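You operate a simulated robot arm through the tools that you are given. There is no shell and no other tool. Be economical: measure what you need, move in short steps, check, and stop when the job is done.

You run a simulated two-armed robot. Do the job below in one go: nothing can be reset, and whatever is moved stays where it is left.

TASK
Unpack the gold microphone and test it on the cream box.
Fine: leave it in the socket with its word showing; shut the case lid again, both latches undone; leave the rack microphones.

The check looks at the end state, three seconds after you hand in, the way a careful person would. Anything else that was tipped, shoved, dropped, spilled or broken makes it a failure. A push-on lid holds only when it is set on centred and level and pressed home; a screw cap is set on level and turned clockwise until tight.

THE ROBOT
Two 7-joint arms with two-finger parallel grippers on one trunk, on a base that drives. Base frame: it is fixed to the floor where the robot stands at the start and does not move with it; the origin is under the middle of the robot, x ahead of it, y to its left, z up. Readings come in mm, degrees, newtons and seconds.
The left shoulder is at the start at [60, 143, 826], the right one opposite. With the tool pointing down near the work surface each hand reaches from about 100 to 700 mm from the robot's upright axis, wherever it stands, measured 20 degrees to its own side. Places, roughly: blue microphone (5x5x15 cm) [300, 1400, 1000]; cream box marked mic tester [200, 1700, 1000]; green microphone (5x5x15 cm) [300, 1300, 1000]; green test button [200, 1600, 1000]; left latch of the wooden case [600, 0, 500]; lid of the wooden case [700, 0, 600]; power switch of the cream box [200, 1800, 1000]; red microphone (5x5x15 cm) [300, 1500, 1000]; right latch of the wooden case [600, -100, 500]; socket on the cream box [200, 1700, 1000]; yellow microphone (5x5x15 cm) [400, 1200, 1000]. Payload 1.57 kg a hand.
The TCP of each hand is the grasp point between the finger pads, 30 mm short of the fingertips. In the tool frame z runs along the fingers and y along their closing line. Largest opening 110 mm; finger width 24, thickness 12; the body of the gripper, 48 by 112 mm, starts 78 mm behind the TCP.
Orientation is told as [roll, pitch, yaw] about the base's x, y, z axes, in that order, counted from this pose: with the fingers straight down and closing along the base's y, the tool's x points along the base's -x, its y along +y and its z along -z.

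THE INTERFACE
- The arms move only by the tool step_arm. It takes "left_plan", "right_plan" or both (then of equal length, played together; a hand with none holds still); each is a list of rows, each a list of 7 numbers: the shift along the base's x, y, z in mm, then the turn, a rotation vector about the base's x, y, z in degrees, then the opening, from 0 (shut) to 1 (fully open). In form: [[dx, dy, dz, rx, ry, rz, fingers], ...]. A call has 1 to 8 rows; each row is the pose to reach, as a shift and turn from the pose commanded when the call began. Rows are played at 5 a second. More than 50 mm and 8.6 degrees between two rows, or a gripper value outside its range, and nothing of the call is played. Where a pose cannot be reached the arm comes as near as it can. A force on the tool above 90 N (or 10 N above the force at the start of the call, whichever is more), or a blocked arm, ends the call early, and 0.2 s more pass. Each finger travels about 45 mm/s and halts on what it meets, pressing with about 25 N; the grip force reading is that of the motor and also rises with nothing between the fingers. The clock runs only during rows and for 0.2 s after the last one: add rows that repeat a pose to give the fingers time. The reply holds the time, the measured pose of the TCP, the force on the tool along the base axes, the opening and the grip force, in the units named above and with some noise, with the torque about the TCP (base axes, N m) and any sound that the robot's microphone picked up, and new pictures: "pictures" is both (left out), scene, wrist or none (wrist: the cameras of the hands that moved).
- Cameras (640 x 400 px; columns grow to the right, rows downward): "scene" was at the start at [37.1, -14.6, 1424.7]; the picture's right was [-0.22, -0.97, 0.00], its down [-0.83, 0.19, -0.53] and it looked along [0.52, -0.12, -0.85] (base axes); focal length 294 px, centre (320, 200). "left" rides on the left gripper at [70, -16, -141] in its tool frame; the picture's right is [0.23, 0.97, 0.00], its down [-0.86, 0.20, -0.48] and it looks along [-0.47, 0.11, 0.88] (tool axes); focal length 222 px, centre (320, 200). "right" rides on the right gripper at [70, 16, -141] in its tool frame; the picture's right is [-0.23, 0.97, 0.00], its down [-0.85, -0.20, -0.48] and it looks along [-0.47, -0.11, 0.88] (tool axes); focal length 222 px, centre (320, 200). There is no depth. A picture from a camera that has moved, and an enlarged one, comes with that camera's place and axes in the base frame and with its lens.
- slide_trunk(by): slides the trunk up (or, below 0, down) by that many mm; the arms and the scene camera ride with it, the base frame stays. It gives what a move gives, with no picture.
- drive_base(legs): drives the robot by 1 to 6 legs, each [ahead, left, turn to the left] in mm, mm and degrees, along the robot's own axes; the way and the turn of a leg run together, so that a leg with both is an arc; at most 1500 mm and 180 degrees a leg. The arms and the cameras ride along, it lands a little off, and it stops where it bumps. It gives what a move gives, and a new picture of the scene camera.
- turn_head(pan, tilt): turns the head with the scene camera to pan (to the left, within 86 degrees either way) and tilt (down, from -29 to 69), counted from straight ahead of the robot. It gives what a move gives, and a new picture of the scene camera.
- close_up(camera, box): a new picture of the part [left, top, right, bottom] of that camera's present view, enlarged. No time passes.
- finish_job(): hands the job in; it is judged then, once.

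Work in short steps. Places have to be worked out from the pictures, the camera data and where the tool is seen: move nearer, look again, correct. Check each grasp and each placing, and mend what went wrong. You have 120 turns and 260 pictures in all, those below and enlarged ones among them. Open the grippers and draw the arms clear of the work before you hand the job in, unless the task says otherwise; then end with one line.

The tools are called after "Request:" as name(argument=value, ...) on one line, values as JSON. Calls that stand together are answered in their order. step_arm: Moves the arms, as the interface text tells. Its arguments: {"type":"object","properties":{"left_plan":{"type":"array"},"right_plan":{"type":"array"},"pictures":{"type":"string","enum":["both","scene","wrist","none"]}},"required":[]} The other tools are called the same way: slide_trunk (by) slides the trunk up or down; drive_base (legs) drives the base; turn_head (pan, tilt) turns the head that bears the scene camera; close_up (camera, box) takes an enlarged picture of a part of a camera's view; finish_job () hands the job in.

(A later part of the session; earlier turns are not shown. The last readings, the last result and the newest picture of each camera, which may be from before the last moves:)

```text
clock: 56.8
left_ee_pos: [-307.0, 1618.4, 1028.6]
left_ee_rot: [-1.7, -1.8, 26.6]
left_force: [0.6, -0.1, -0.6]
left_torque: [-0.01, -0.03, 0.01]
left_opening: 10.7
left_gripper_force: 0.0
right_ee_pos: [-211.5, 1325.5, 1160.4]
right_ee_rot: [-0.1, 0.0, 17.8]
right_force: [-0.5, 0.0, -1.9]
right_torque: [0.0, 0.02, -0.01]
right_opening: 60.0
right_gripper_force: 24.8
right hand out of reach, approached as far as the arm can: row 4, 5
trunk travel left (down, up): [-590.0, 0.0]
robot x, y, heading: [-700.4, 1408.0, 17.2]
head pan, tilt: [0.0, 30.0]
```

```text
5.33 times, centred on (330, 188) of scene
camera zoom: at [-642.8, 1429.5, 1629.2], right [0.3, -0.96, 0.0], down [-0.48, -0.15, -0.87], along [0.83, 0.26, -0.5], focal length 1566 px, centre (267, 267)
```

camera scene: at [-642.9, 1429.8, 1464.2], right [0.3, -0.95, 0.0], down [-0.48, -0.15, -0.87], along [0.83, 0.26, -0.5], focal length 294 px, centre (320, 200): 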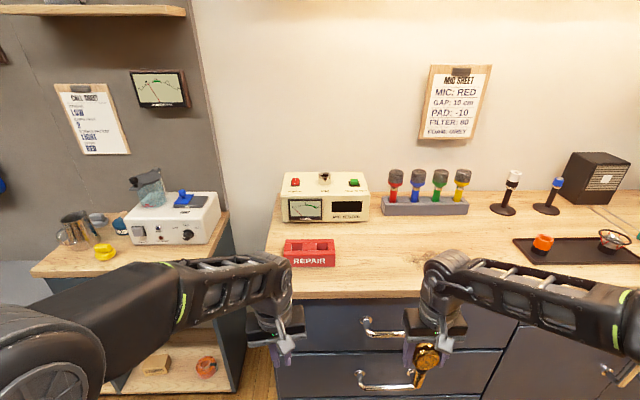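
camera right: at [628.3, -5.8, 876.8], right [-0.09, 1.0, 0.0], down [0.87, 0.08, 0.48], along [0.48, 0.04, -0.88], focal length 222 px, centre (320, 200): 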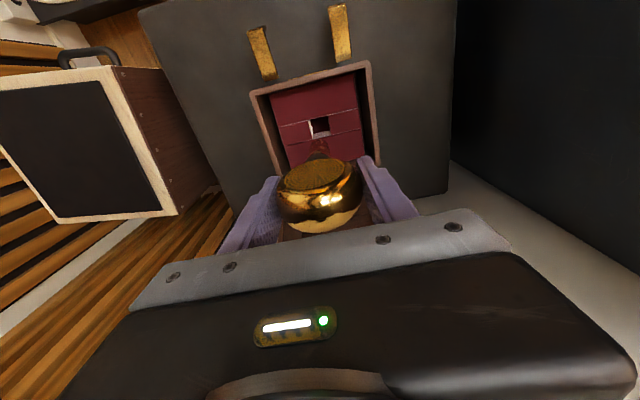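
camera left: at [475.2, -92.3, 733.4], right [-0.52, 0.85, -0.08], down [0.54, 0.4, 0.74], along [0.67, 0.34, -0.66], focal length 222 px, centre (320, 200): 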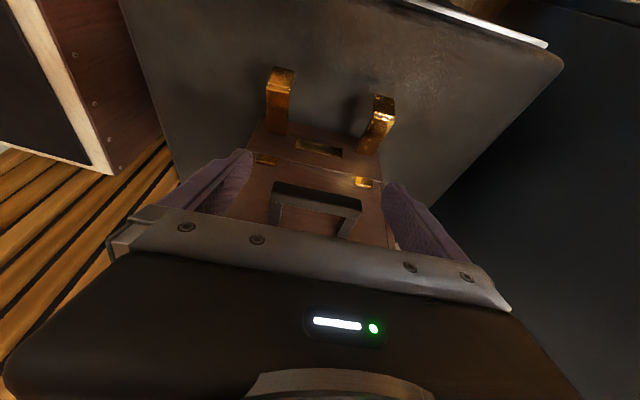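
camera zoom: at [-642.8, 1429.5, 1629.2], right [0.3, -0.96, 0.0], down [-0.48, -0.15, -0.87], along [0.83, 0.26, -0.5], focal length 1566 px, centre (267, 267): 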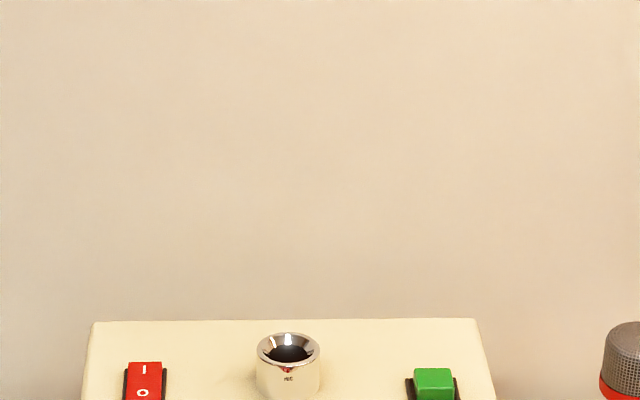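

With a vertical hand I can't reach the socket at that height, so the approach must be with a nearly horizontal hand. I'll hand the microphone over: the right hand holds the head in front, and the left hand grips the body from the side. First I position the right hand and yaw the left.

Request:
step_arm(right_plan=[[0, 0, -30, 0, 0, 0, 0.3], [0, 25, -60, 0, 0, 0, 0.3], [0, 60, -85, 0, 0, 0, 0.3], [0, 95, -110, 0, 0, 0, 0.3], [0, 130, -110, 0, 0, 0, 0.3], [6, 165, -110, 0, 0, 0, 0.3], [7, 173, -110, 0, 0, 0, 0.3], [7, 173, -110, 0, 0, 0, 0.3]], left_plan=[[-6, 15, 0, 0, 0, -8.5, 0.1], [-12, 30, 0, 0, 0, -17, 0.1], [-18, 45, 0, 0, 0, -25.5, 0.1], [-24, 60, 0, 0, 0, -34, 0.1], [-30, 75, 0, 0, 0, -42.5, 0.1], [-36, 90, 0, 0, 0, -51, 0.1], [-42, 107, 0, 0, 0, -59.5, 0.3], [-42, 107, 0, 0, 0, -68, 0.5]], pictures="scene")

```text
clock: 58.6
left_ee_pos: [-349.8, 1727.3, 1027.5]
left_ee_rot: [-1.8, -1.6, -41.5]
left_force: [-0.5, 0.4, 0.7]
left_torque: [0.01, -0.04, 0.02]
left_opening: 55.3
left_gripper_force: 0.1
right_ee_pos: [-205.8, 1498.8, 1050.5]
right_ee_rot: [-0.2, -0.1, 17.7]
right_force: [-0.8, 0.6, -2.5]
right_torque: [0.02, 0.01, 0.0]
right_opening: 59.9
right_gripper_force: 25.4
trunk travel left (down, up): [-590.0, 0.0]
robot x, y, heading: [-700.2, 1406.1, 17.2]
head pan, tilt: [0.0, 30.0]
camera scene: at [-642.5, 1429.9, 1629.2], right [0.3, -0.96, 0.0], down [-0.48, -0.15, -0.87], along [0.83, 0.26, -0.5], focal length 294 px, centre (320, 200)
```

scene: 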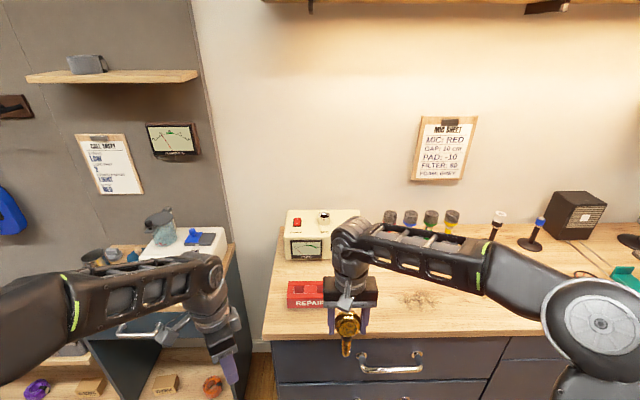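

Right hand placed. I'll finish the left yaw to -53°, then tilt its fingers toward horizontal.

Request:
step_arm(left_plan=[[0, 0, 0, 0, 0, -6, 0.5], [0, 0, 0, 0, 0, -11.5, 0.5]], pictures="none")

Request:
step_arm(left_plan=[[0, 0, 0, -6.79, -5.12, 0, 0.5], [0, 0, 0, -13.6, -10.2, 0, 0.5], [0, 0, 0, -20.4, -15.4, 0, 0.5], [0, 0, 0, -27.2, -20.5, 0, 0.5], [0, 0, 0, -34, -25.6, 0, 0.5], [0, 0, 0, -40.7, -30.7, 0, 0.5], [0, 0, 0, -47.5, -35.8, 0, 0.5], [0, 0, 0, -54.3, -41, 0, 0.5]], pictures="none")

Request:
step_arm(left_plan=[[0, 0, 0, -5, -3.7, 0, 0.5], [0, 0, 0, -9.6, -7.2, 0, 0.5]], pictures="both")

```text
clock: 59.2
left_ee_pos: [-349.8, 1727.0, 1029.1]
left_ee_rot: [-1.7, -1.8, -53.0]
left_force: [0.8, 0.3, -0.3]
left_torque: [-0.01, -0.01, -0.01]
left_opening: 55.2
left_gripper_force: 0.1
right_ee_pos: [-205.9, 1499.6, 1051.4]
right_ee_rot: [-0.2, 0.0, 17.8]
right_force: [-0.3, -0.4, -2.6]
right_torque: [0.0, -0.01, -0.01]
right_opening: 59.9
right_gripper_force: 24.6
trunk travel left (down, up): [-590.0, 0.0]
robot x, y, heading: [-698.5, 1411.7, 17.3]
head pan, tilt: [0.0, 30.0]
```

```text
clock: 61.0
left_ee_pos: [-349.7, 1727.2, 1029.8]
left_ee_rot: [-2.0, -70.0, -52.6]
left_force: [-0.4, 0.9, 0.8]
left_torque: [-0.01, 0.0, -0.01]
left_opening: 55.0
left_gripper_force: 0.0
right_ee_pos: [-206.2, 1499.6, 1050.8]
right_ee_rot: [-0.3, 0.1, 17.8]
right_force: [-0.2, 0.2, -3.0]
right_torque: [0.0, -0.01, 0.01]
right_opening: 59.9
right_gripper_force: 24.7
trunk travel left (down, up): [-590.0, 0.0]
robot x, y, heading: [-700.0, 1411.2, 17.4]
head pan, tilt: [0.0, 30.0]
```

```text
clock: 61.6
left_ee_pos: [-348.8, 1727.5, 1028.1]
left_ee_rot: [-2.4, -81.9, -52.3]
left_force: [-0.6, -0.8, -0.4]
left_torque: [0.02, 0.0, -0.02]
left_opening: 55.0
left_gripper_force: 0.0
right_ee_pos: [-205.6, 1499.3, 1051.0]
right_ee_rot: [-0.3, 0.0, 17.8]
right_force: [0.1, -0.5, -2.3]
right_torque: [-0.01, -0.04, -0.02]
right_opening: 59.9
right_gripper_force: 25.1
trunk travel left (down, up): [-590.0, 0.0]
robot x, y, heading: [-701.6, 1413.2, 17.3]
head pan, tilt: [0.0, 30.0]
camera scene: at [-642.9, 1430.1, 1629.3], right [0.3, -0.96, 0.0], down [-0.48, -0.15, -0.87], along [0.83, 0.26, -0.5], focal length 294 px, centre (320, 200)
camera left: at [-447.7, 1840.0, 980.2], right [0.77, 0.59, -0.23], down [-0.04, 0.41, 0.91], along [0.63, -0.7, 0.34], focal length 222 px, centre (320, 200)
```

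scene: 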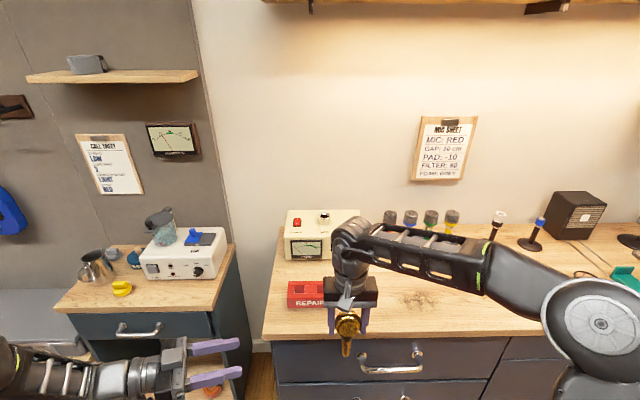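
left: 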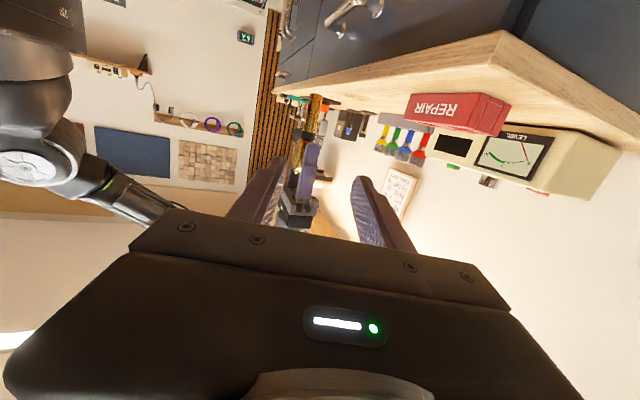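

The left fingers are level and face the microphone. I'll align sideways and in height (grip at z≈992) and approach to about 60 mm short.

Request:
step_arm(left_plan=[[-10, -8, -18, 0, 0, 0, 0.5], [-20.5, -16, -36, 0, 0, 0, 0.5], [8, -53, -36, 0, 0, 0, 0.5], [36, -89, -36, 0, 0, 0, 0.5], [64, -125, -36, 0, 0, 0, 0.5], [92, -161, -36, 0, 0, 0, 0.5], [106, -179, -36, 0, 0, 0, 0.5]], pictures="both")

```text
clock: 63.2
left_ee_pos: [-242.9, 1547.3, 992.7]
left_ee_rot: [-3.0, -81.7, -51.5]
left_force: [0.0, -1.0, -0.8]
left_torque: [-0.05, -0.02, 0.01]
left_opening: 54.8
left_gripper_force: 0.0
right_ee_pos: [-204.8, 1498.5, 1051.8]
right_ee_rot: [-0.2, 0.1, 17.8]
right_force: [-0.5, 0.5, -1.9]
right_torque: [0.01, 0.02, 0.0]
right_opening: 59.8
right_gripper_force: 24.8
trunk travel left (down, up): [-590.0, 0.0]
robot x, y, heading: [-700.4, 1410.1, 17.2]
head pan, tilt: [0.0, 30.0]
camera scene: at [-642.7, 1429.8, 1629.2], right [0.3, -0.95, 0.0], down [-0.48, -0.15, -0.87], along [0.83, 0.26, -0.5], focal length 294 px, centre (320, 200)
camera left: at [-341.7, 1660.5, 944.4], right [0.77, 0.59, -0.23], down [-0.04, 0.41, 0.91], along [0.63, -0.7, 0.34], focal length 222 px, centre (320, 200)
```

scene: 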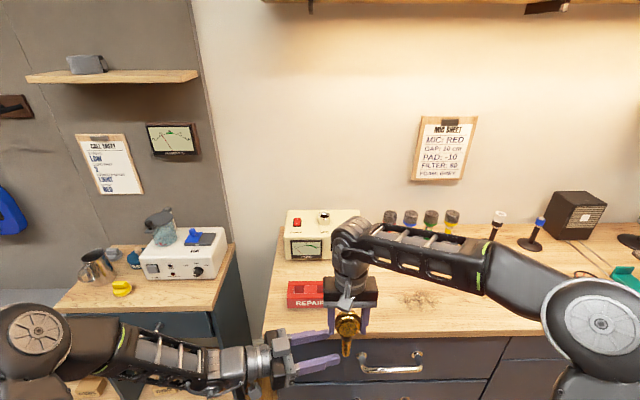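
left: 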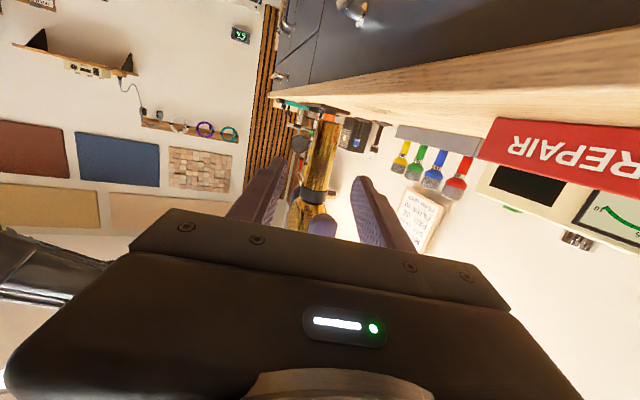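

The body is centred between the left fingers. I'll advance the last 60 mm and close.

Request:
step_arm(left_plan=[[19, -24, 0, 0, 0, 0, 0.5], [37.4, -48.3, 0, 0, 0, 0, 0.5], [37.4, -48.3, 0, 0, 0, 0, 0.3], [37.4, -48.3, 0, 0, 0, 0, 0.15], [37.4, -48.3, 0, 0, 0, 0, 0.05], [37.4, -48.3, 0, 0, 0, 0, 0.05]], pictures="both")

Request:
close_up(camera="scene", box=[260, 270, 420, 390])

```text
clock: 64.6
left_ee_pos: [-206.4, 1498.1, 993.8]
left_ee_rot: [-2.9, -81.9, -52.0]
left_force: [-8.0, -6.0, 2.1]
left_torque: [0.17, -0.11, 0.08]
left_opening: 23.7
left_gripper_force: 24.6
right_ee_pos: [-205.5, 1500.4, 1051.7]
right_ee_rot: [-0.1, -0.1, 17.7]
right_force: [8.2, 6.4, -3.6]
right_torque: [0.18, -0.47, -0.14]
right_opening: 59.9
right_gripper_force: 25.0
trunk travel left (down, up): [-590.0, 0.0]
robot x, y, heading: [-700.7, 1412.8, 17.7]
head pan, tilt: [0.0, 30.0]
camera scene: at [-642.8, 1429.9, 1629.2], right [0.3, -0.96, 0.0], down [-0.48, -0.15, -0.87], along [0.83, 0.26, -0.5], focal length 294 px, centre (320, 200)
camera left: at [-305.1, 1611.5, 944.6], right [0.78, 0.59, -0.23], down [-0.03, 0.41, 0.91], along [0.63, -0.7, 0.34], focal length 222 px, centre (320, 200)
```

scene: 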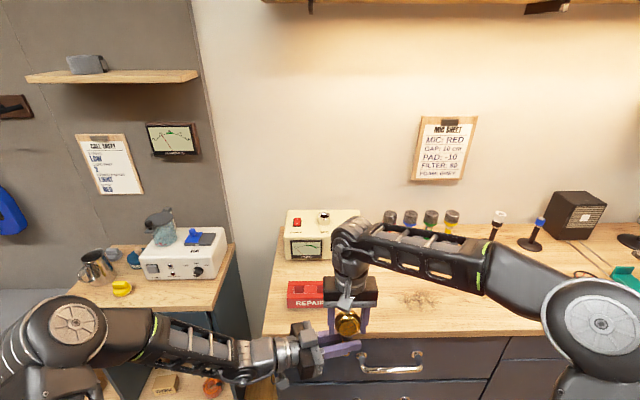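
left: 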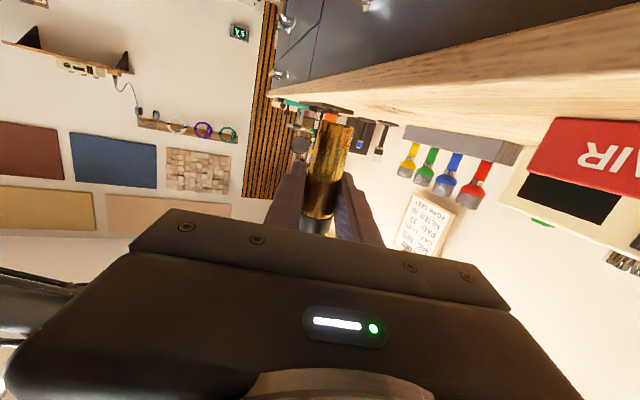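

```text
3.33 times, centred on (340, 330) of scene
camera zoom: at [-642.8, 1429.9, 1629.2], right [0.3, -0.96, 0.0], down [-0.48, -0.15, -0.87], along [0.83, 0.26, -0.5], focal length 978 px, centre (253, -233)
```

zoom: 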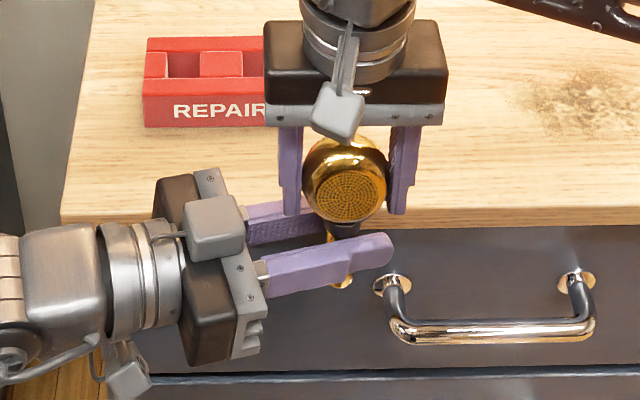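

The left hand has the body at 23.7 mm with 24.6 N. I'll release the right hand, then raise it clear.

Request:
step_arm(right_plan=[[0, 0, 0, 0, 0, 0, 0.6], [0, 0, 0, 0, 0, 0, 0.75], [0, 0, 0, 0, 0, 0, 0.85], [0, 0, 35, 0, 0, 0, 0.85], [0, -5, 75, 0, 0, 0, 0.85], [-10, -30, 100, 0, 0, 0, 0.8], [-20, -70, 105, 0, 0, 0, 0.5], [-30, -110, 105, 0, 0, 0, 0.3]], pictures="both")

Request:
close_up(camera="scene", box=[260, 270, 420, 390])

```text
clock: 66.4
left_ee_pos: [-206.8, 1498.3, 993.3]
left_ee_rot: [-2.6, -81.8, -52.1]
left_force: [0.3, 0.6, 0.0]
left_torque: [0.02, 0.01, -0.01]
left_opening: 23.5
left_gripper_force: 25.0
right_ee_pos: [-236.7, 1388.5, 1156.9]
right_ee_rot: [-0.1, 0.0, 17.8]
right_force: [-0.5, 0.0, -0.2]
right_torque: [0.02, -0.01, 0.0]
right_opening: 38.0
right_gripper_force: 0.1
trunk travel left (down, up): [-590.0, 0.0]
robot x, y, heading: [-699.5, 1411.2, 17.2]
head pan, tilt: [0.0, 30.0]
camera scene: at [-643.9, 1429.1, 1629.3], right [0.3, -0.95, 0.0], down [-0.48, -0.15, -0.87], along [0.83, 0.26, -0.5], focal length 294 px, centre (320, 200)
camera right: at [-307.8, 1382.7, 1297.6], right [-0.08, 1.0, 0.0], down [0.87, 0.07, 0.48], along [0.48, 0.04, -0.88], focal length 222 px, centre (320, 200)
```

scene: 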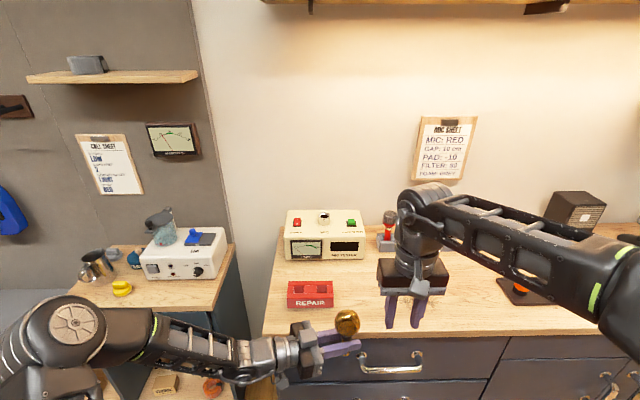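
right: 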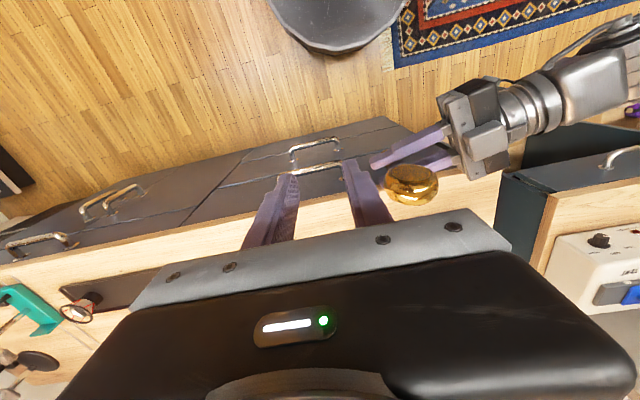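

```text
3.33 times, centred on (340, 330) of scene
camera zoom: at [-643.9, 1429.1, 1629.3], right [0.3, -0.95, 0.0], down [-0.48, -0.15, -0.87], along [0.83, 0.26, -0.5], focal length 978 px, centre (253, -233)
```

zoom: 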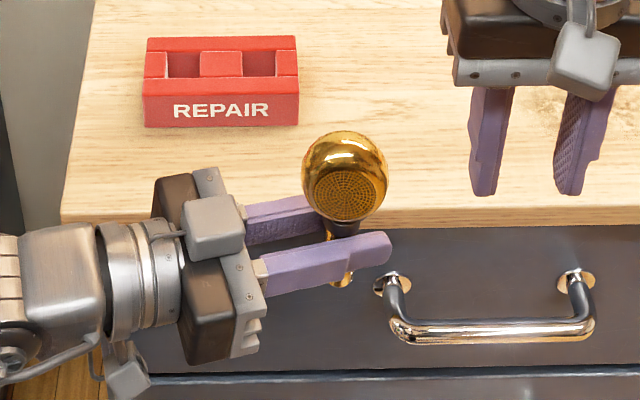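

The left hand now holds the microphone steadily. I'll raise it, swing the fingers to point forward while extending over the bench front, and move the right hand aside.

Request:
step_arm(left_plan=[[0, 0, 35, 0, 0, 5, 0.05], [0, 0, 75, 0, 0, 10, 0.05], [15, 12, 110, 0, 0, 17, 0.05], [40, 30, 140, 0, 0, 25, 0.05], [70, 55, 145, 0, 0, 33, 0.05], [100, 80, 145, 0, 0, 41, 0.05], [135, 108, 145, 0, 0, 49, 0.05], [167, 135, 145, 0, 0, 57, 0.05]], right_plan=[[5, -17, -10, 0, 0, 0, 0.2], [10, -34, -20, 0, 0, 0, 0.1], [15, -50, -30, 0, 0, 0, 0], [20, -67, -40, 0, 0, 0, 0], [25, -84, -40, 0, 0, 0, 0], [30, -100, -40, 0, 0, 0, 0], [35, -117, -40, 0, 0, 0, 0], [41, -134, -40, 0, 0, 0, 0]], pictures="both")

```text
clock: 68.4
left_ee_pos: [-50.8, 1673.9, 1256.2]
left_ee_rot: [-97.0, -71.8, 99.6]
left_force: [-1.3, 0.1, -2.4]
left_torque: [-0.03, -0.04, 0.06]
left_opening: 23.1
left_gripper_force: 22.0
right_ee_pos: [-198.6, 1265.3, 1113.2]
right_ee_rot: [-0.2, 0.3, 18.1]
right_force: [-0.7, -0.7, -0.7]
right_torque: [0.03, -0.01, -0.03]
right_opening: 0.0
right_gripper_force: 21.7
right hand out of reach, approached as far as the arm can: row 7, 8
trunk travel left (down, up): [-590.0, 0.0]
robot x, y, heading: [-703.1, 1410.2, 17.2]
head pan, tilt: [0.0, 30.0]
stopped in row 8 (left hand): the arm was blocked; the commanded pose is now the measured one
camera scene: at [-642.9, 1428.0, 1629.4], right [0.3, -0.95, 0.0], down [-0.48, -0.15, -0.87], along [0.83, 0.26, -0.5], focal length 294 px, centre (320, 200)
camera right: at [-267.5, 1258.7, 1254.6], right [-0.09, 1.0, 0.0], down [0.88, 0.08, 0.47], along [0.47, 0.04, -0.88], focal length 222 px, centre (320, 200)
camera left: at [-185.5, 1629.8, 1190.4], right [-0.03, 0.86, -0.52], down [-0.53, 0.43, 0.73], along [0.85, 0.29, 0.44], focal length 222 px, centre (320, 200)
```

scene: 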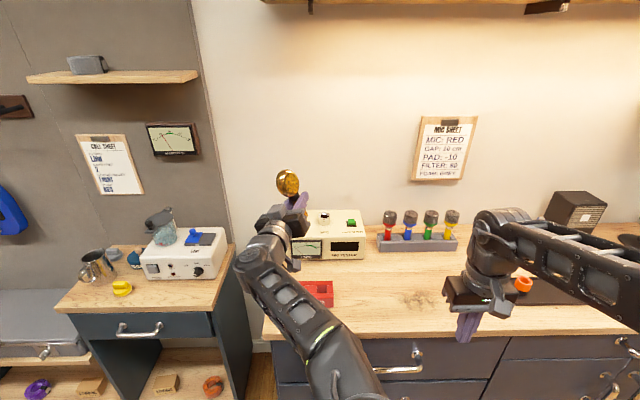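
right: 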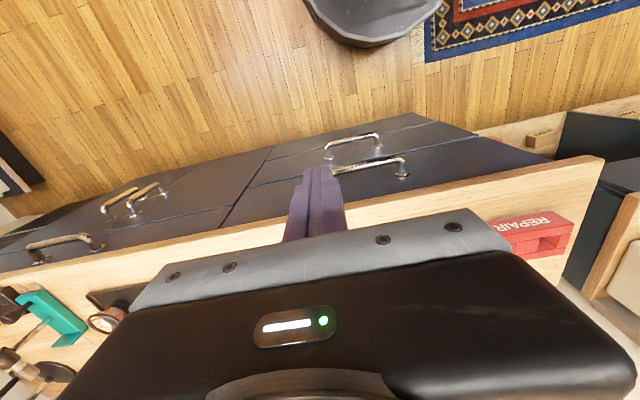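
left: 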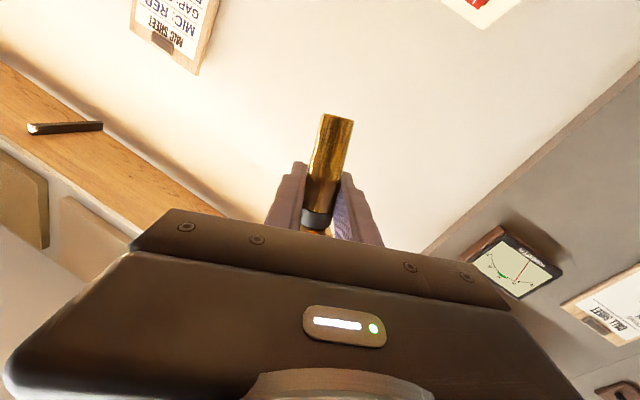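

The left arm folded too tightly and rolled about 18°, so the microphone leans left. I'll extend further forward, where the elbow has room, and turn the hand back to level.

Request:
step_arm(left_plan=[[30, 1, -10, 5.8, 2.9, 1.2, 0.05], [65, 2, -35, 11.6, 5.8, 2.4, 0.05], [95, 2.6, -65, 17.4, 8.75, 3.6, 0.05], [105, 2.6, -95, 17.4, 8.75, 3.6, 0.05], [105, 2.6, -116, 17.4, 8.75, 3.6, 0.05]], pictures="both")

```text
clock: 69.6
left_ee_pos: [57.7, 1671.2, 1149.5]
left_ee_rot: [-0.2, -84.3, 7.7]
left_force: [-1.0, 0.2, -2.5]
left_torque: [0.02, -0.03, 0.01]
left_opening: 23.0
left_gripper_force: 24.9
left hand out of reach, approached as far as the arm can: row 5
right_ee_pos: [-197.2, 1263.8, 1112.3]
right_ee_rot: [-0.2, 0.3, 18.0]
right_force: [0.6, -0.3, 0.0]
right_torque: [0.08, -0.02, -0.01]
right_opening: 0.1
right_gripper_force: 21.7
trunk travel left (down, up): [-590.0, 0.0]
robot x, y, heading: [-699.1, 1412.5, 17.2]
head pan, tilt: [0.0, 30.0]
camera scene: at [-642.7, 1428.8, 1629.3], right [0.3, -0.95, 0.0], down [-0.48, -0.15, -0.87], along [0.83, 0.26, -0.5], focal length 294 px, centre (320, 200)
camera left: at [-84.9, 1635.9, 1094.3], right [-0.15, 0.96, -0.23], down [-0.41, 0.15, 0.9], along [0.9, 0.23, 0.38], focal length 222 px, centre (320, 200)
```

scene: 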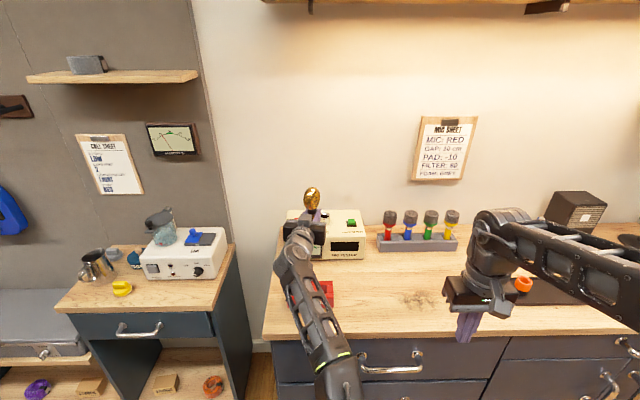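
left: 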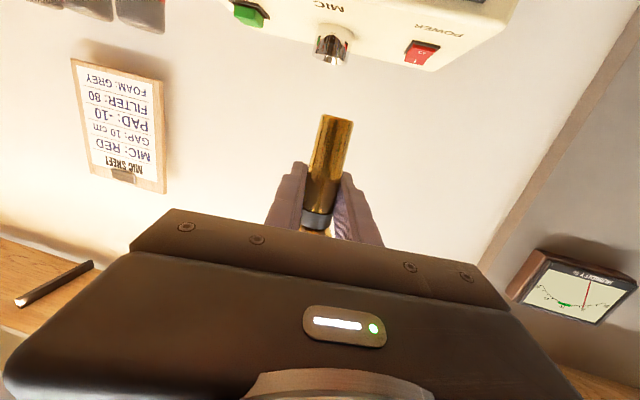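

The microphone is level again and faces the socket. I'll drive 150 mm forward and 35 mm right, with the microphone bottom about 45 mm above the ring height.

Request:
drive_base(legs=[[150, -35, 0]])

Request:
close_up(camera="left", box=[200, 0, 440, 220])

Request:
close_up(camera="scene", box=[260, 170, 400, 280])

```text
clock: 71.0
left_ee_pos: [213.3, 1683.0, 1148.1]
left_ee_rot: [0.0, -84.2, 7.5]
left_force: [0.0, 0.0, -3.0]
left_torque: [-0.02, -0.05, 0.02]
left_opening: 23.3
left_gripper_force: 24.7
right_ee_pos: [-41.1, 1278.1, 1112.8]
right_ee_rot: [-0.3, 0.5, 18.3]
right_force: [-0.3, 0.0, -0.5]
right_torque: [-0.02, 0.03, 0.02]
right_opening: 0.0
right_gripper_force: 21.4
trunk travel left (down, up): [-590.0, 0.0]
robot x, y, heading: [-547.7, 1428.5, 17.1]
head pan, tilt: [0.0, 30.0]
camera scene: at [-486.4, 1441.5, 1629.1], right [0.3, -0.95, 0.0], down [-0.48, -0.15, -0.87], along [0.83, 0.26, -0.5], focal length 294 px, centre (320, 200)
```

scene: 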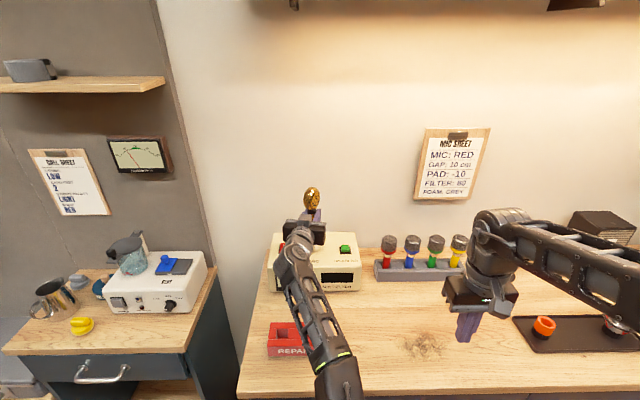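

```text
1.82 times, centred on (320, 110) of left
camera zoom: at [70.4, 1648.9, 1093.3], right [-0.15, 0.96, -0.23], down [-0.41, 0.15, 0.9], along [0.9, 0.23, 0.38], focal length 404 px, centre (320, 364)
```

zoom: 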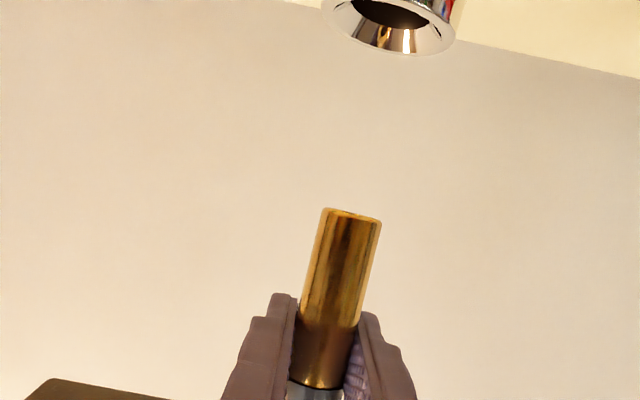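

```text
3.64 times, centred on (330, 225) of scene
camera zoom: at [-486.4, 1441.5, 1629.1], right [0.3, -0.95, 0.0], down [-0.48, -0.15, -0.87], along [0.83, 0.26, -0.5], focal length 1067 px, centre (284, 109)
```

zoom: 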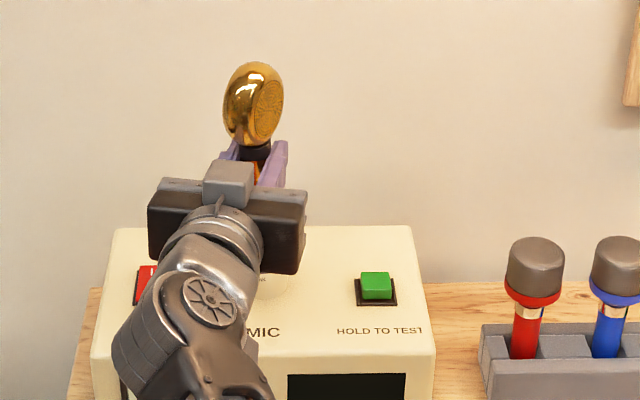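

In the left camera the socket is about 20 mm ahead and 3 mm left of the microphone tip. Before inserting I want a side view, so I'll tilt the right hand and move it to look from the right.

Request:
step_arm(right_plan=[[0, 0, 5, 2.47, -7.6, 0, 0], [0, 0, 10, 4.9, -15.2, 0, 0], [5, 0, 20, 7.4, -22.8, 0, 0], [10, 0, 30, 9.9, -30.4, 0, 0], [20, 0, 37, 12.4, -38, 0, 0]], left_plan=[[4, 0, 0, -0.15, 1.15, 0, 0.05], [8, 1, 0, -0.3, 2.3, 0, 0.05], [12, 2, 0, -0.3, 2.3, 0, 0.05], [16, 3, 0, -0.3, 2.3, 0, 0.05], [20, 3.5, 0, -0.3, 2.3, 0, 0.05]], pictures="none")

Request:
step_arm(right_plan=[[15, 35, 0, 0, 0, 8, 0], [30, 70, 0, 0, 0, 16, 0], [45, 105, 0, 0, 0, 24, 0], [60, 140, 0, 0, 0, 32, 0], [71, 172, 0, 0, 0, 40, 0]], pictures="both")

```text
clock: 72.2
left_ee_pos: [231.3, 1684.7, 1149.2]
left_ee_rot: [0.5, -82.1, 7.0]
left_force: [0.2, -2.1, -2.5]
left_torque: [0.0, -0.01, 0.02]
left_opening: 23.0
left_gripper_force: 25.0
right_ee_pos: [-22.2, 1276.3, 1148.4]
right_ee_rot: [-0.3, -39.7, 18.3]
right_force: [0.2, -0.9, 0.3]
right_torque: [0.09, -0.01, 0.04]
right_opening: 0.1
right_gripper_force: 21.2
right hand out of reach, approached as far as the arm can: row 1, 2, 3, 4
trunk travel left (down, up): [-590.0, 0.0]
robot x, y, heading: [-545.0, 1422.8, 17.2]
head pan, tilt: [0.0, 30.0]
```

```text
clock: 73.4
left_ee_pos: [234.1, 1688.3, 1147.1]
left_ee_rot: [0.1, -82.0, 7.6]
left_force: [0.8, -0.1, -2.5]
left_torque: [0.04, -0.04, 0.04]
left_opening: 23.1
left_gripper_force: 24.9
right_ee_pos: [49.6, 1448.9, 1147.7]
right_ee_rot: [-0.3, -39.4, 58.1]
right_force: [0.3, -0.4, 0.3]
right_torque: [-0.02, 0.03, 0.01]
right_opening: 0.1
right_gripper_force: 21.3
trunk travel left (down, up): [-590.0, 0.0]
robot x, y, heading: [-546.7, 1422.6, 17.5]
head pan, tilt: [0.0, 30.0]
camera scene: at [-485.5, 1441.4, 1628.9], right [0.3, -0.95, 0.0], down [-0.48, -0.15, -0.86], along [0.83, 0.26, -0.5], focal length 294 px, centre (320, 200)
camera right: at [-39.9, 1337.0, 1212.5], right [-0.73, 0.67, 0.14], down [0.35, 0.2, 0.91], along [0.58, 0.72, -0.38], focal length 222 px, centre (320, 200)
```

scene: 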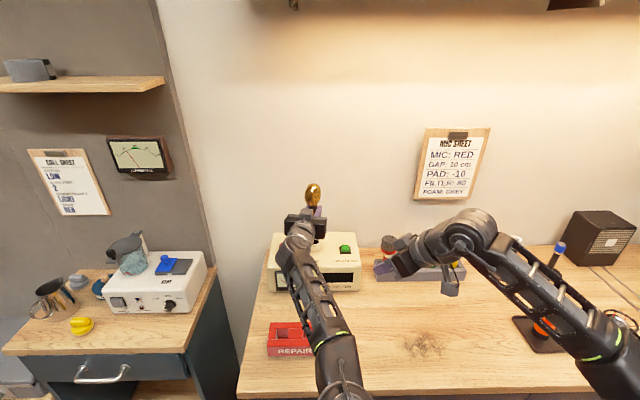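
right: 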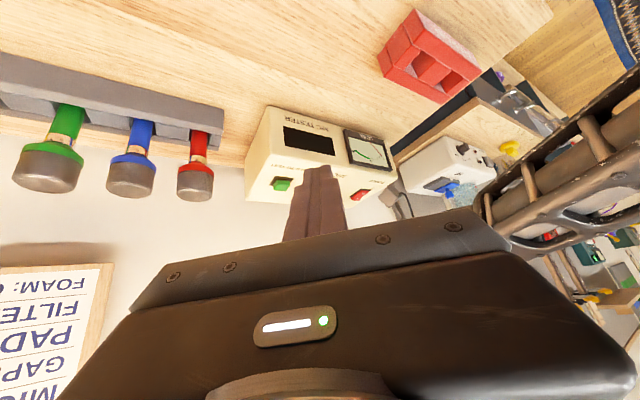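

The socket is behind the closed fingers, so I'll open them to see between.

Request:
step_arm(right_plan=[[0, 0, 0, 0, 0, 0, 0.3], [0, 0, 0, 0, 0, 0, 0.6], [0, 0, 0, 0, 0, 0, 0.9], [0, 0, 0, 0, 0, 0, 1], [0, 0, 0, 0, 0, 0, 1], [0, 0, 0, 0, 0, 0, 1]], pictures="none")

Request:
close_up(camera="right", box=[220, 90, 420, 250])

Request:
close_up(camera="left", box=[200, 0, 440, 220])

```text
clock: 74.8
left_ee_pos: [232.2, 1687.2, 1148.9]
left_ee_rot: [0.0, -82.0, 7.5]
left_force: [-0.6, -0.2, -2.3]
left_torque: [-0.02, 0.01, 0.02]
left_opening: 23.3
left_gripper_force: 25.4
right_ee_pos: [47.5, 1451.0, 1148.9]
right_ee_rot: [-0.3, -39.6, 58.1]
right_force: [0.5, 0.2, 0.1]
right_torque: [0.02, 0.02, 0.0]
right_opening: 109.8
right_gripper_force: 0.0
trunk travel left (down, up): [-590.0, 0.0]
robot x, y, heading: [-546.2, 1419.1, 17.0]
head pan, tilt: [0.0, 30.0]
```

```text
2.50 times, centred on (320, 170) of right
camera zoom: at [-42.1, 1336.9, 1213.5], right [-0.73, 0.67, 0.14], down [0.35, 0.2, 0.91], along [0.58, 0.72, -0.38], focal length 555 px, centre (320, 275)
```

zoom: 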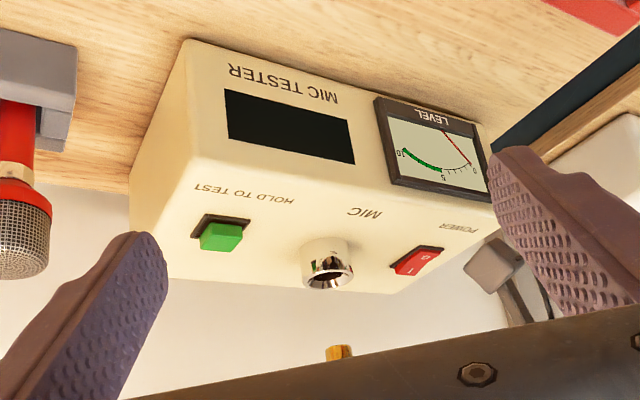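

```text
1.82 times, centred on (320, 110) of left
camera zoom: at [87.1, 1652.0, 1100.3], right [-0.16, 0.96, -0.23], down [-0.38, 0.15, 0.91], along [0.91, 0.23, 0.34], focal length 404 px, centre (320, 364)
```

zoom: 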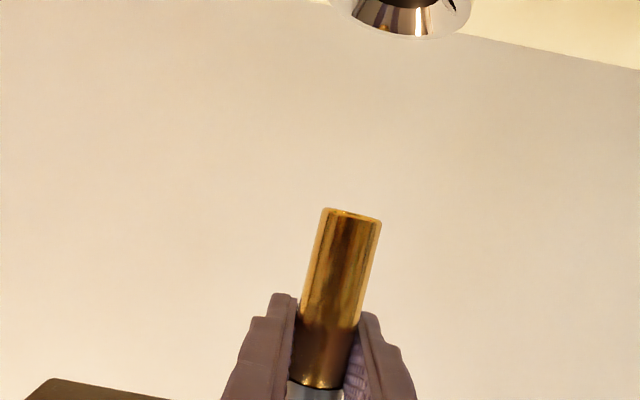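

Both cameras put the tip within a few mm of the ring's axis. I'll lower 33 mm, keeping the tip just above the ring, and measure again from there.

Request:
step_arm(left_plan=[[-1, 0, -12, 0, 0, 0, 0.05], [-2, 0, -24, 0, 0, 0, 0.05], [-2, 0, -33, 0, 0, 0, 0.05], [-2, 0, -33, 0, 0, 0, 0.05]], pictures="none")

Request:
close_up(camera="right", box=[280, 160, 380, 222])

Request:
close_up(camera="left", box=[240, 0, 440, 180])

```text
clock: 75.8
left_ee_pos: [230.5, 1687.4, 1116.2]
left_ee_rot: [0.1, -82.0, 7.3]
left_force: [0.1, 0.0, -1.8]
left_torque: [-0.05, -0.03, -0.02]
left_opening: 22.8
left_gripper_force: 25.2
right_ee_pos: [48.4, 1450.5, 1148.8]
right_ee_rot: [-0.3, -39.7, 58.2]
right_force: [0.0, 0.3, 0.4]
right_torque: [0.03, 0.03, 0.02]
right_opening: 110.2
right_gripper_force: 0.0
trunk travel left (down, up): [-590.0, 0.0]
robot x, y, heading: [-545.6, 1421.2, 17.3]
head pan, tilt: [0.0, 30.0]
```

```text
6.40 times, centred on (330, 191) of right
camera zoom: at [-42.2, 1336.9, 1213.5], right [-0.73, 0.67, 0.14], down [0.35, 0.2, 0.91], along [0.58, 0.72, -0.38], focal length 1422 px, centre (256, 258)
```

zoom: 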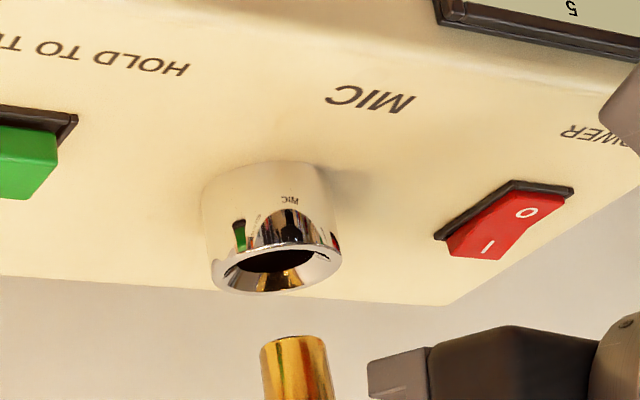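

```text
2.22 times, centred on (340, 90) of left
camera zoom: at [84.8, 1652.0, 1067.4], right [-0.16, 0.96, -0.22], down [-0.38, 0.15, 0.91], along [0.91, 0.23, 0.34], focal length 494 px, centre (276, 444)
```

zoom: 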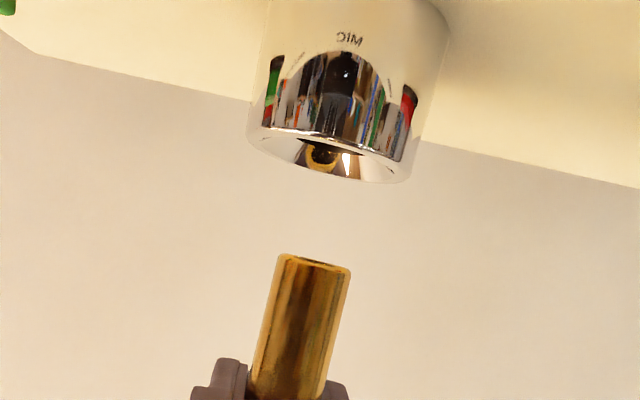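

The view is good: the mic is vertical, the ring top is about 29 mm below the tip, and the ring is about 2.5 mm to the right (-y). I'll shift and lower to just inside the funnel.

Request:
step_arm(left_plan=[[0, -1.5, -8, 0, 0, 0, 0.05], [0, -2.5, -16, 0, 0, 0, 0.05], [0, -2.5, -24, 0, 0, 0, 0.05], [0, -2.5, -30, 0, 0, 0, 0.05]], pictures="none")

Request:
close_up(camera="right", box=[280, 160, 380, 222])

Request:
close_up(camera="left", box=[240, 0, 440, 180])

```text
clock: 76.8
left_ee_pos: [233.2, 1679.0, 1095.3]
left_ee_rot: [0.4, -81.2, 7.5]
left_force: [-0.5, -0.6, -2.5]
left_torque: [0.0, -0.03, -0.02]
left_opening: 23.3
left_gripper_force: 24.2
left hand out of reach, approached as far as the arm can: row 3, 4
right_ee_pos: [48.2, 1449.7, 1149.4]
right_ee_rot: [-0.3, -39.7, 58.1]
right_force: [-0.5, -0.2, 0.4]
right_torque: [-0.02, -0.01, 0.01]
right_opening: 109.9
right_gripper_force: 0.1
trunk travel left (down, up): [-590.0, 0.0]
robot x, y, heading: [-544.4, 1421.3, 17.1]
head pan, tilt: [0.0, 30.0]
```

```text
6.40 times, centred on (330, 191) of right
camera zoom: at [-42.1, 1336.9, 1213.5], right [-0.73, 0.67, 0.14], down [0.35, 0.2, 0.91], along [0.58, 0.72, -0.38], focal length 1422 px, centre (256, 258)
```

zoom: 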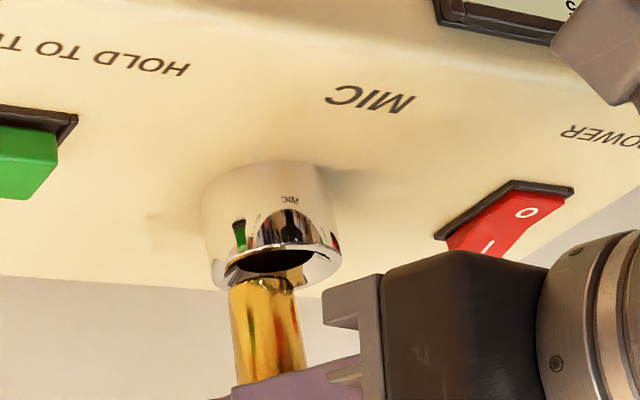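

```text
2.22 times, centred on (340, 90) of left
camera zoom: at [88.7, 1643.8, 1048.3], right [-0.17, 0.96, -0.22], down [-0.37, 0.15, 0.92], along [0.91, 0.24, 0.33], focal length 494 px, centre (276, 444)
```

zoom: 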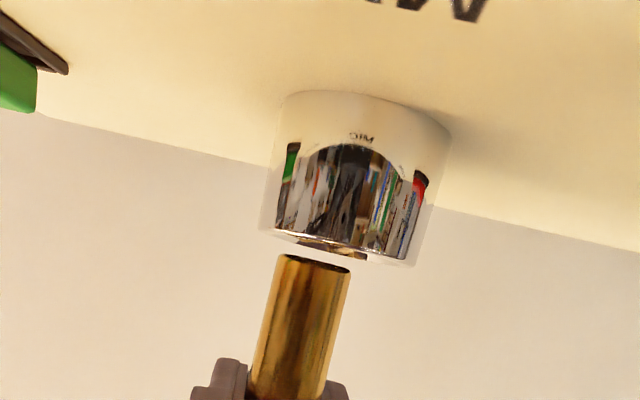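

The left arm is at its folding limit, so lowering further pushes it sideways. I'll go back up to z≈1116 and lower with the trunk instead, which moves straight down.

Request:
step_arm(left_plan=[[0, 0, 15, 0, 0, 0, 0.05], [0, 0, 30, 0, 0, 0, 0.05], [0, 0, 30, 0, 0, 0, 0.05]], pictures="none")

Request:
slide_trunk(by=-24)

Request:
close_up(camera="right", box=[280, 150, 380, 212])

Request:
close_up(camera="left", box=[240, 0, 440, 180])

```text
clock: 77.6
left_ee_pos: [233.2, 1680.8, 1124.6]
left_ee_rot: [0.1, -82.0, 7.3]
left_force: [0.6, 0.0, -1.9]
left_torque: [-0.01, 0.01, -0.01]
left_opening: 22.9
left_gripper_force: 24.9
right_ee_pos: [47.8, 1450.9, 1148.6]
right_ee_rot: [-0.2, -39.7, 58.3]
right_force: [0.5, -0.3, -0.4]
right_torque: [-0.01, 0.01, -0.01]
right_opening: 109.8
right_gripper_force: 0.0
trunk travel left (down, up): [-590.0, 0.0]
robot x, y, heading: [-549.2, 1423.1, 17.3]
head pan, tilt: [0.0, 30.0]
```

```text
clock: 78.3
left_ee_pos: [233.8, 1679.1, 1101.3]
left_ee_rot: [0.0, -82.0, 7.5]
left_force: [0.4, 0.5, -2.9]
left_torque: [0.0, 0.02, 0.01]
left_opening: 23.0
left_gripper_force: 25.1
right_ee_pos: [48.0, 1449.7, 1124.8]
right_ee_rot: [-0.3, -39.7, 58.2]
right_force: [-0.3, -0.3, -0.1]
right_torque: [-0.02, -0.02, -0.02]
right_opening: 110.1
right_gripper_force: 0.0
trunk travel left (down, up): [-566.0, 24.0]
robot x, y, heading: [-545.2, 1421.7, 17.1]
head pan, tilt: [0.0, 30.0]
```

```text
6.40 times, centred on (330, 181) of right
camera zoom: at [-42.4, 1337.0, 1189.6], right [-0.73, 0.67, 0.14], down [0.35, 0.2, 0.91], along [0.58, 0.72, -0.38], focal length 1422 px, centre (256, 322)
```

zoom: 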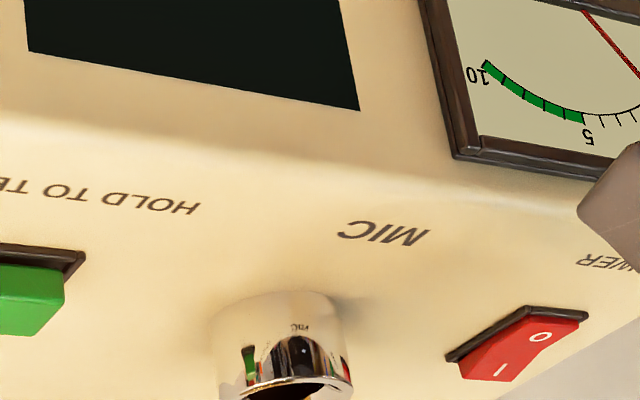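

```text
2.22 times, centred on (340, 90) of left
camera zoom: at [88.7, 1644.5, 1052.4], right [-0.16, 0.96, -0.23], down [-0.38, 0.15, 0.91], along [0.91, 0.23, 0.34], focal length 494 px, centre (276, 444)
```

zoom: 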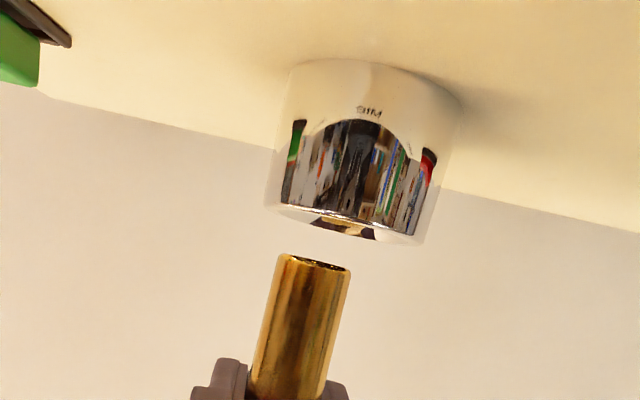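

Relative to the measured socket axis I need (-3, +5.5). I'll shift the arm and check.

Request:
step_arm(left_plan=[[-1.5, 3, 3, 0, 0, 0, 0.05], [-3, 5.5, 3, 0, 0, 0, 0.05], [-3, 5.5, 3, 0, 0, 0, 0.05]], pictures="none")

Request:
close_up(camera="right", box=[280, 170, 380, 232])

Request:
close_up(camera="left", box=[240, 0, 440, 180])

```text
clock: 79.1
left_ee_pos: [230.4, 1685.0, 1105.0]
left_ee_rot: [-0.2, -81.9, 7.7]
left_force: [-0.2, 0.3, -2.8]
left_torque: [0.02, 0.0, -0.02]
left_opening: 23.0
left_gripper_force: 25.2
right_ee_pos: [48.3, 1450.1, 1125.6]
right_ee_rot: [-0.2, -39.6, 58.2]
right_force: [-0.2, 1.1, -0.6]
right_torque: [0.01, 0.01, -0.01]
right_opening: 110.0
right_gripper_force: 0.0
trunk travel left (down, up): [-566.0, 24.0]
robot x, y, heading: [-546.3, 1425.3, 17.7]
head pan, tilt: [0.0, 30.0]
```

```text
6.40 times, centred on (330, 201) of right
camera zoom: at [-42.1, 1336.9, 1189.5], right [-0.73, 0.67, 0.14], down [0.35, 0.2, 0.91], along [0.58, 0.72, -0.38], focal length 1422 px, centre (256, 194)
```

zoom: 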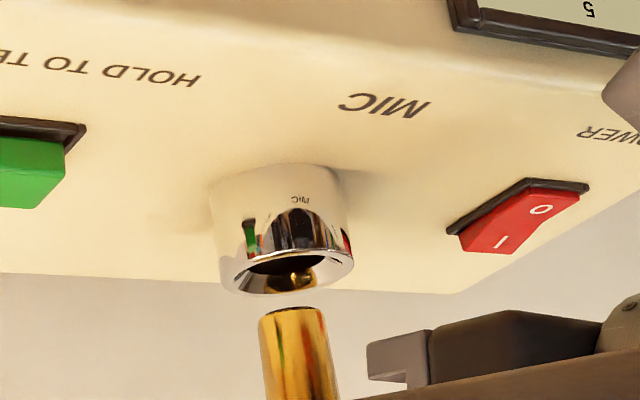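

```text
2.22 times, centred on (340, 90) of left
camera zoom: at [86.0, 1649.9, 1055.4], right [-0.16, 0.96, -0.23], down [-0.38, 0.15, 0.91], along [0.91, 0.23, 0.34], focal length 494 px, centre (276, 444)
```

zoom: 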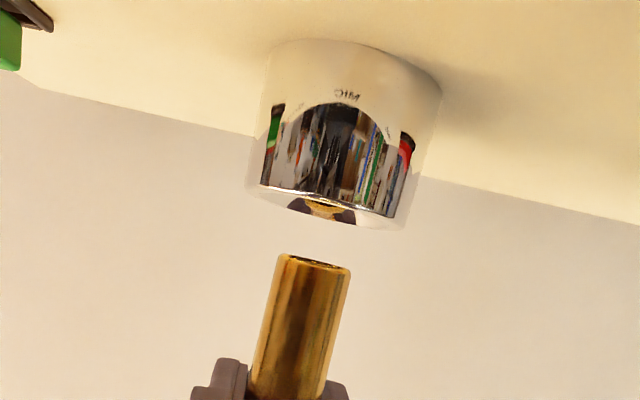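

Aligned within 1 mm in both views. I'll lower by trunk, first 20 mm into the funnel.

Request:
slide_trunk(by=-20)

Request:
close_up(camera="left", box=[240, 0, 440, 180])

```text
clock: 79.8
left_ee_pos: [228.6, 1683.5, 1088.1]
left_ee_rot: [0.0, -82.3, 7.5]
left_force: [-6.7, -3.3, 8.5]
left_torque: [-0.16, 0.25, -0.02]
left_opening: 23.0
left_gripper_force: 24.8
right_ee_pos: [45.9, 1449.8, 1107.5]
right_ee_rot: [-0.4, -39.6, 58.3]
right_force: [0.0, 1.7, -0.5]
right_torque: [-0.03, -0.01, 0.0]
right_opening: 109.5
right_gripper_force: 0.0
trunk travel left (down, up): [-546.0, 44.0]
robot x, y, heading: [-547.0, 1422.9, 17.1]
head pan, tilt: [0.0, 30.0]
```

```text
2.22 times, centred on (340, 90) of left
camera zoom: at [84.4, 1648.7, 1038.3], right [-0.16, 0.96, -0.23], down [-0.38, 0.15, 0.91], along [0.91, 0.23, 0.34], focal length 494 px, centre (276, 444)
```

zoom: 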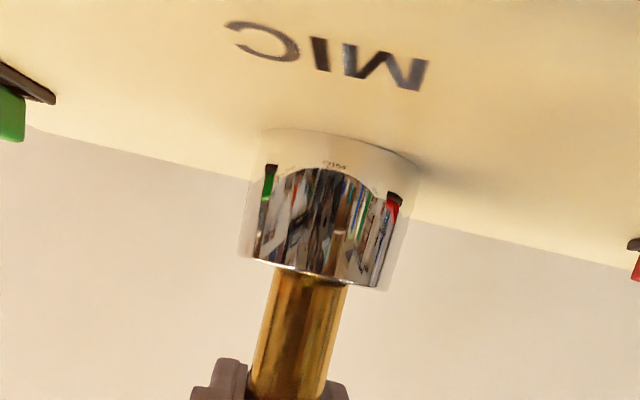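

Funnel contact pushes back toward (-x,-y), so I'm slightly too far forward. I'll shift (-2.5,-1.2) and watch the forces.

Request:
step_arm(left_plan=[[-1.2, -0.6, 0, 0, 0, 0, 0.05], [-2.5, -1.2, 0, 0, 0, 0, 0.05], [-2.5, -1.2, 0, 0, 0, 0, 0.05]], pictures="none")

Request:
close_up(camera="right", box=[280, 150, 380, 212])

```text
clock: 80.6
left_ee_pos: [226.1, 1681.9, 1083.9]
left_ee_rot: [0.3, -82.0, 7.1]
left_force: [-4.7, -4.0, -3.5]
left_torque: [-0.16, 0.23, 0.01]
left_opening: 23.0
left_gripper_force: 24.8
right_ee_pos: [46.7, 1450.4, 1104.9]
right_ee_rot: [-0.3, -39.6, 58.2]
right_force: [0.0, 0.0, 0.0]
right_torque: [0.02, -0.02, -0.01]
right_opening: 110.1
right_gripper_force: 0.0
trunk travel left (down, up): [-546.0, 44.0]
robot x, y, heading: [-543.6, 1422.9, 17.3]
head pan, tilt: [0.0, 30.0]
```

```text
6.40 times, centred on (330, 181) of right
camera zoom: at [-42.4, 1336.6, 1169.5], right [-0.73, 0.67, 0.14], down [0.35, 0.2, 0.91], along [0.58, 0.72, -0.38], focal length 1422 px, centre (256, 322)
```

zoom: 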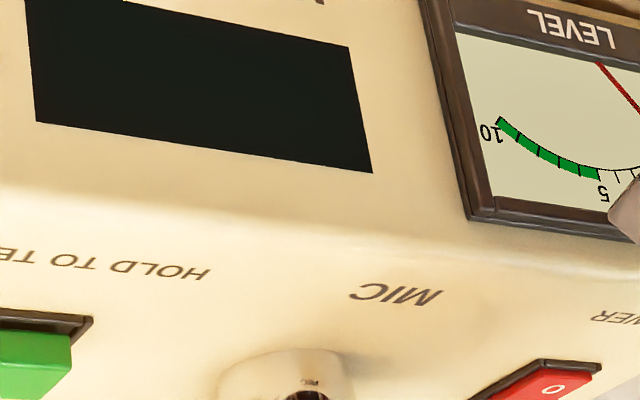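

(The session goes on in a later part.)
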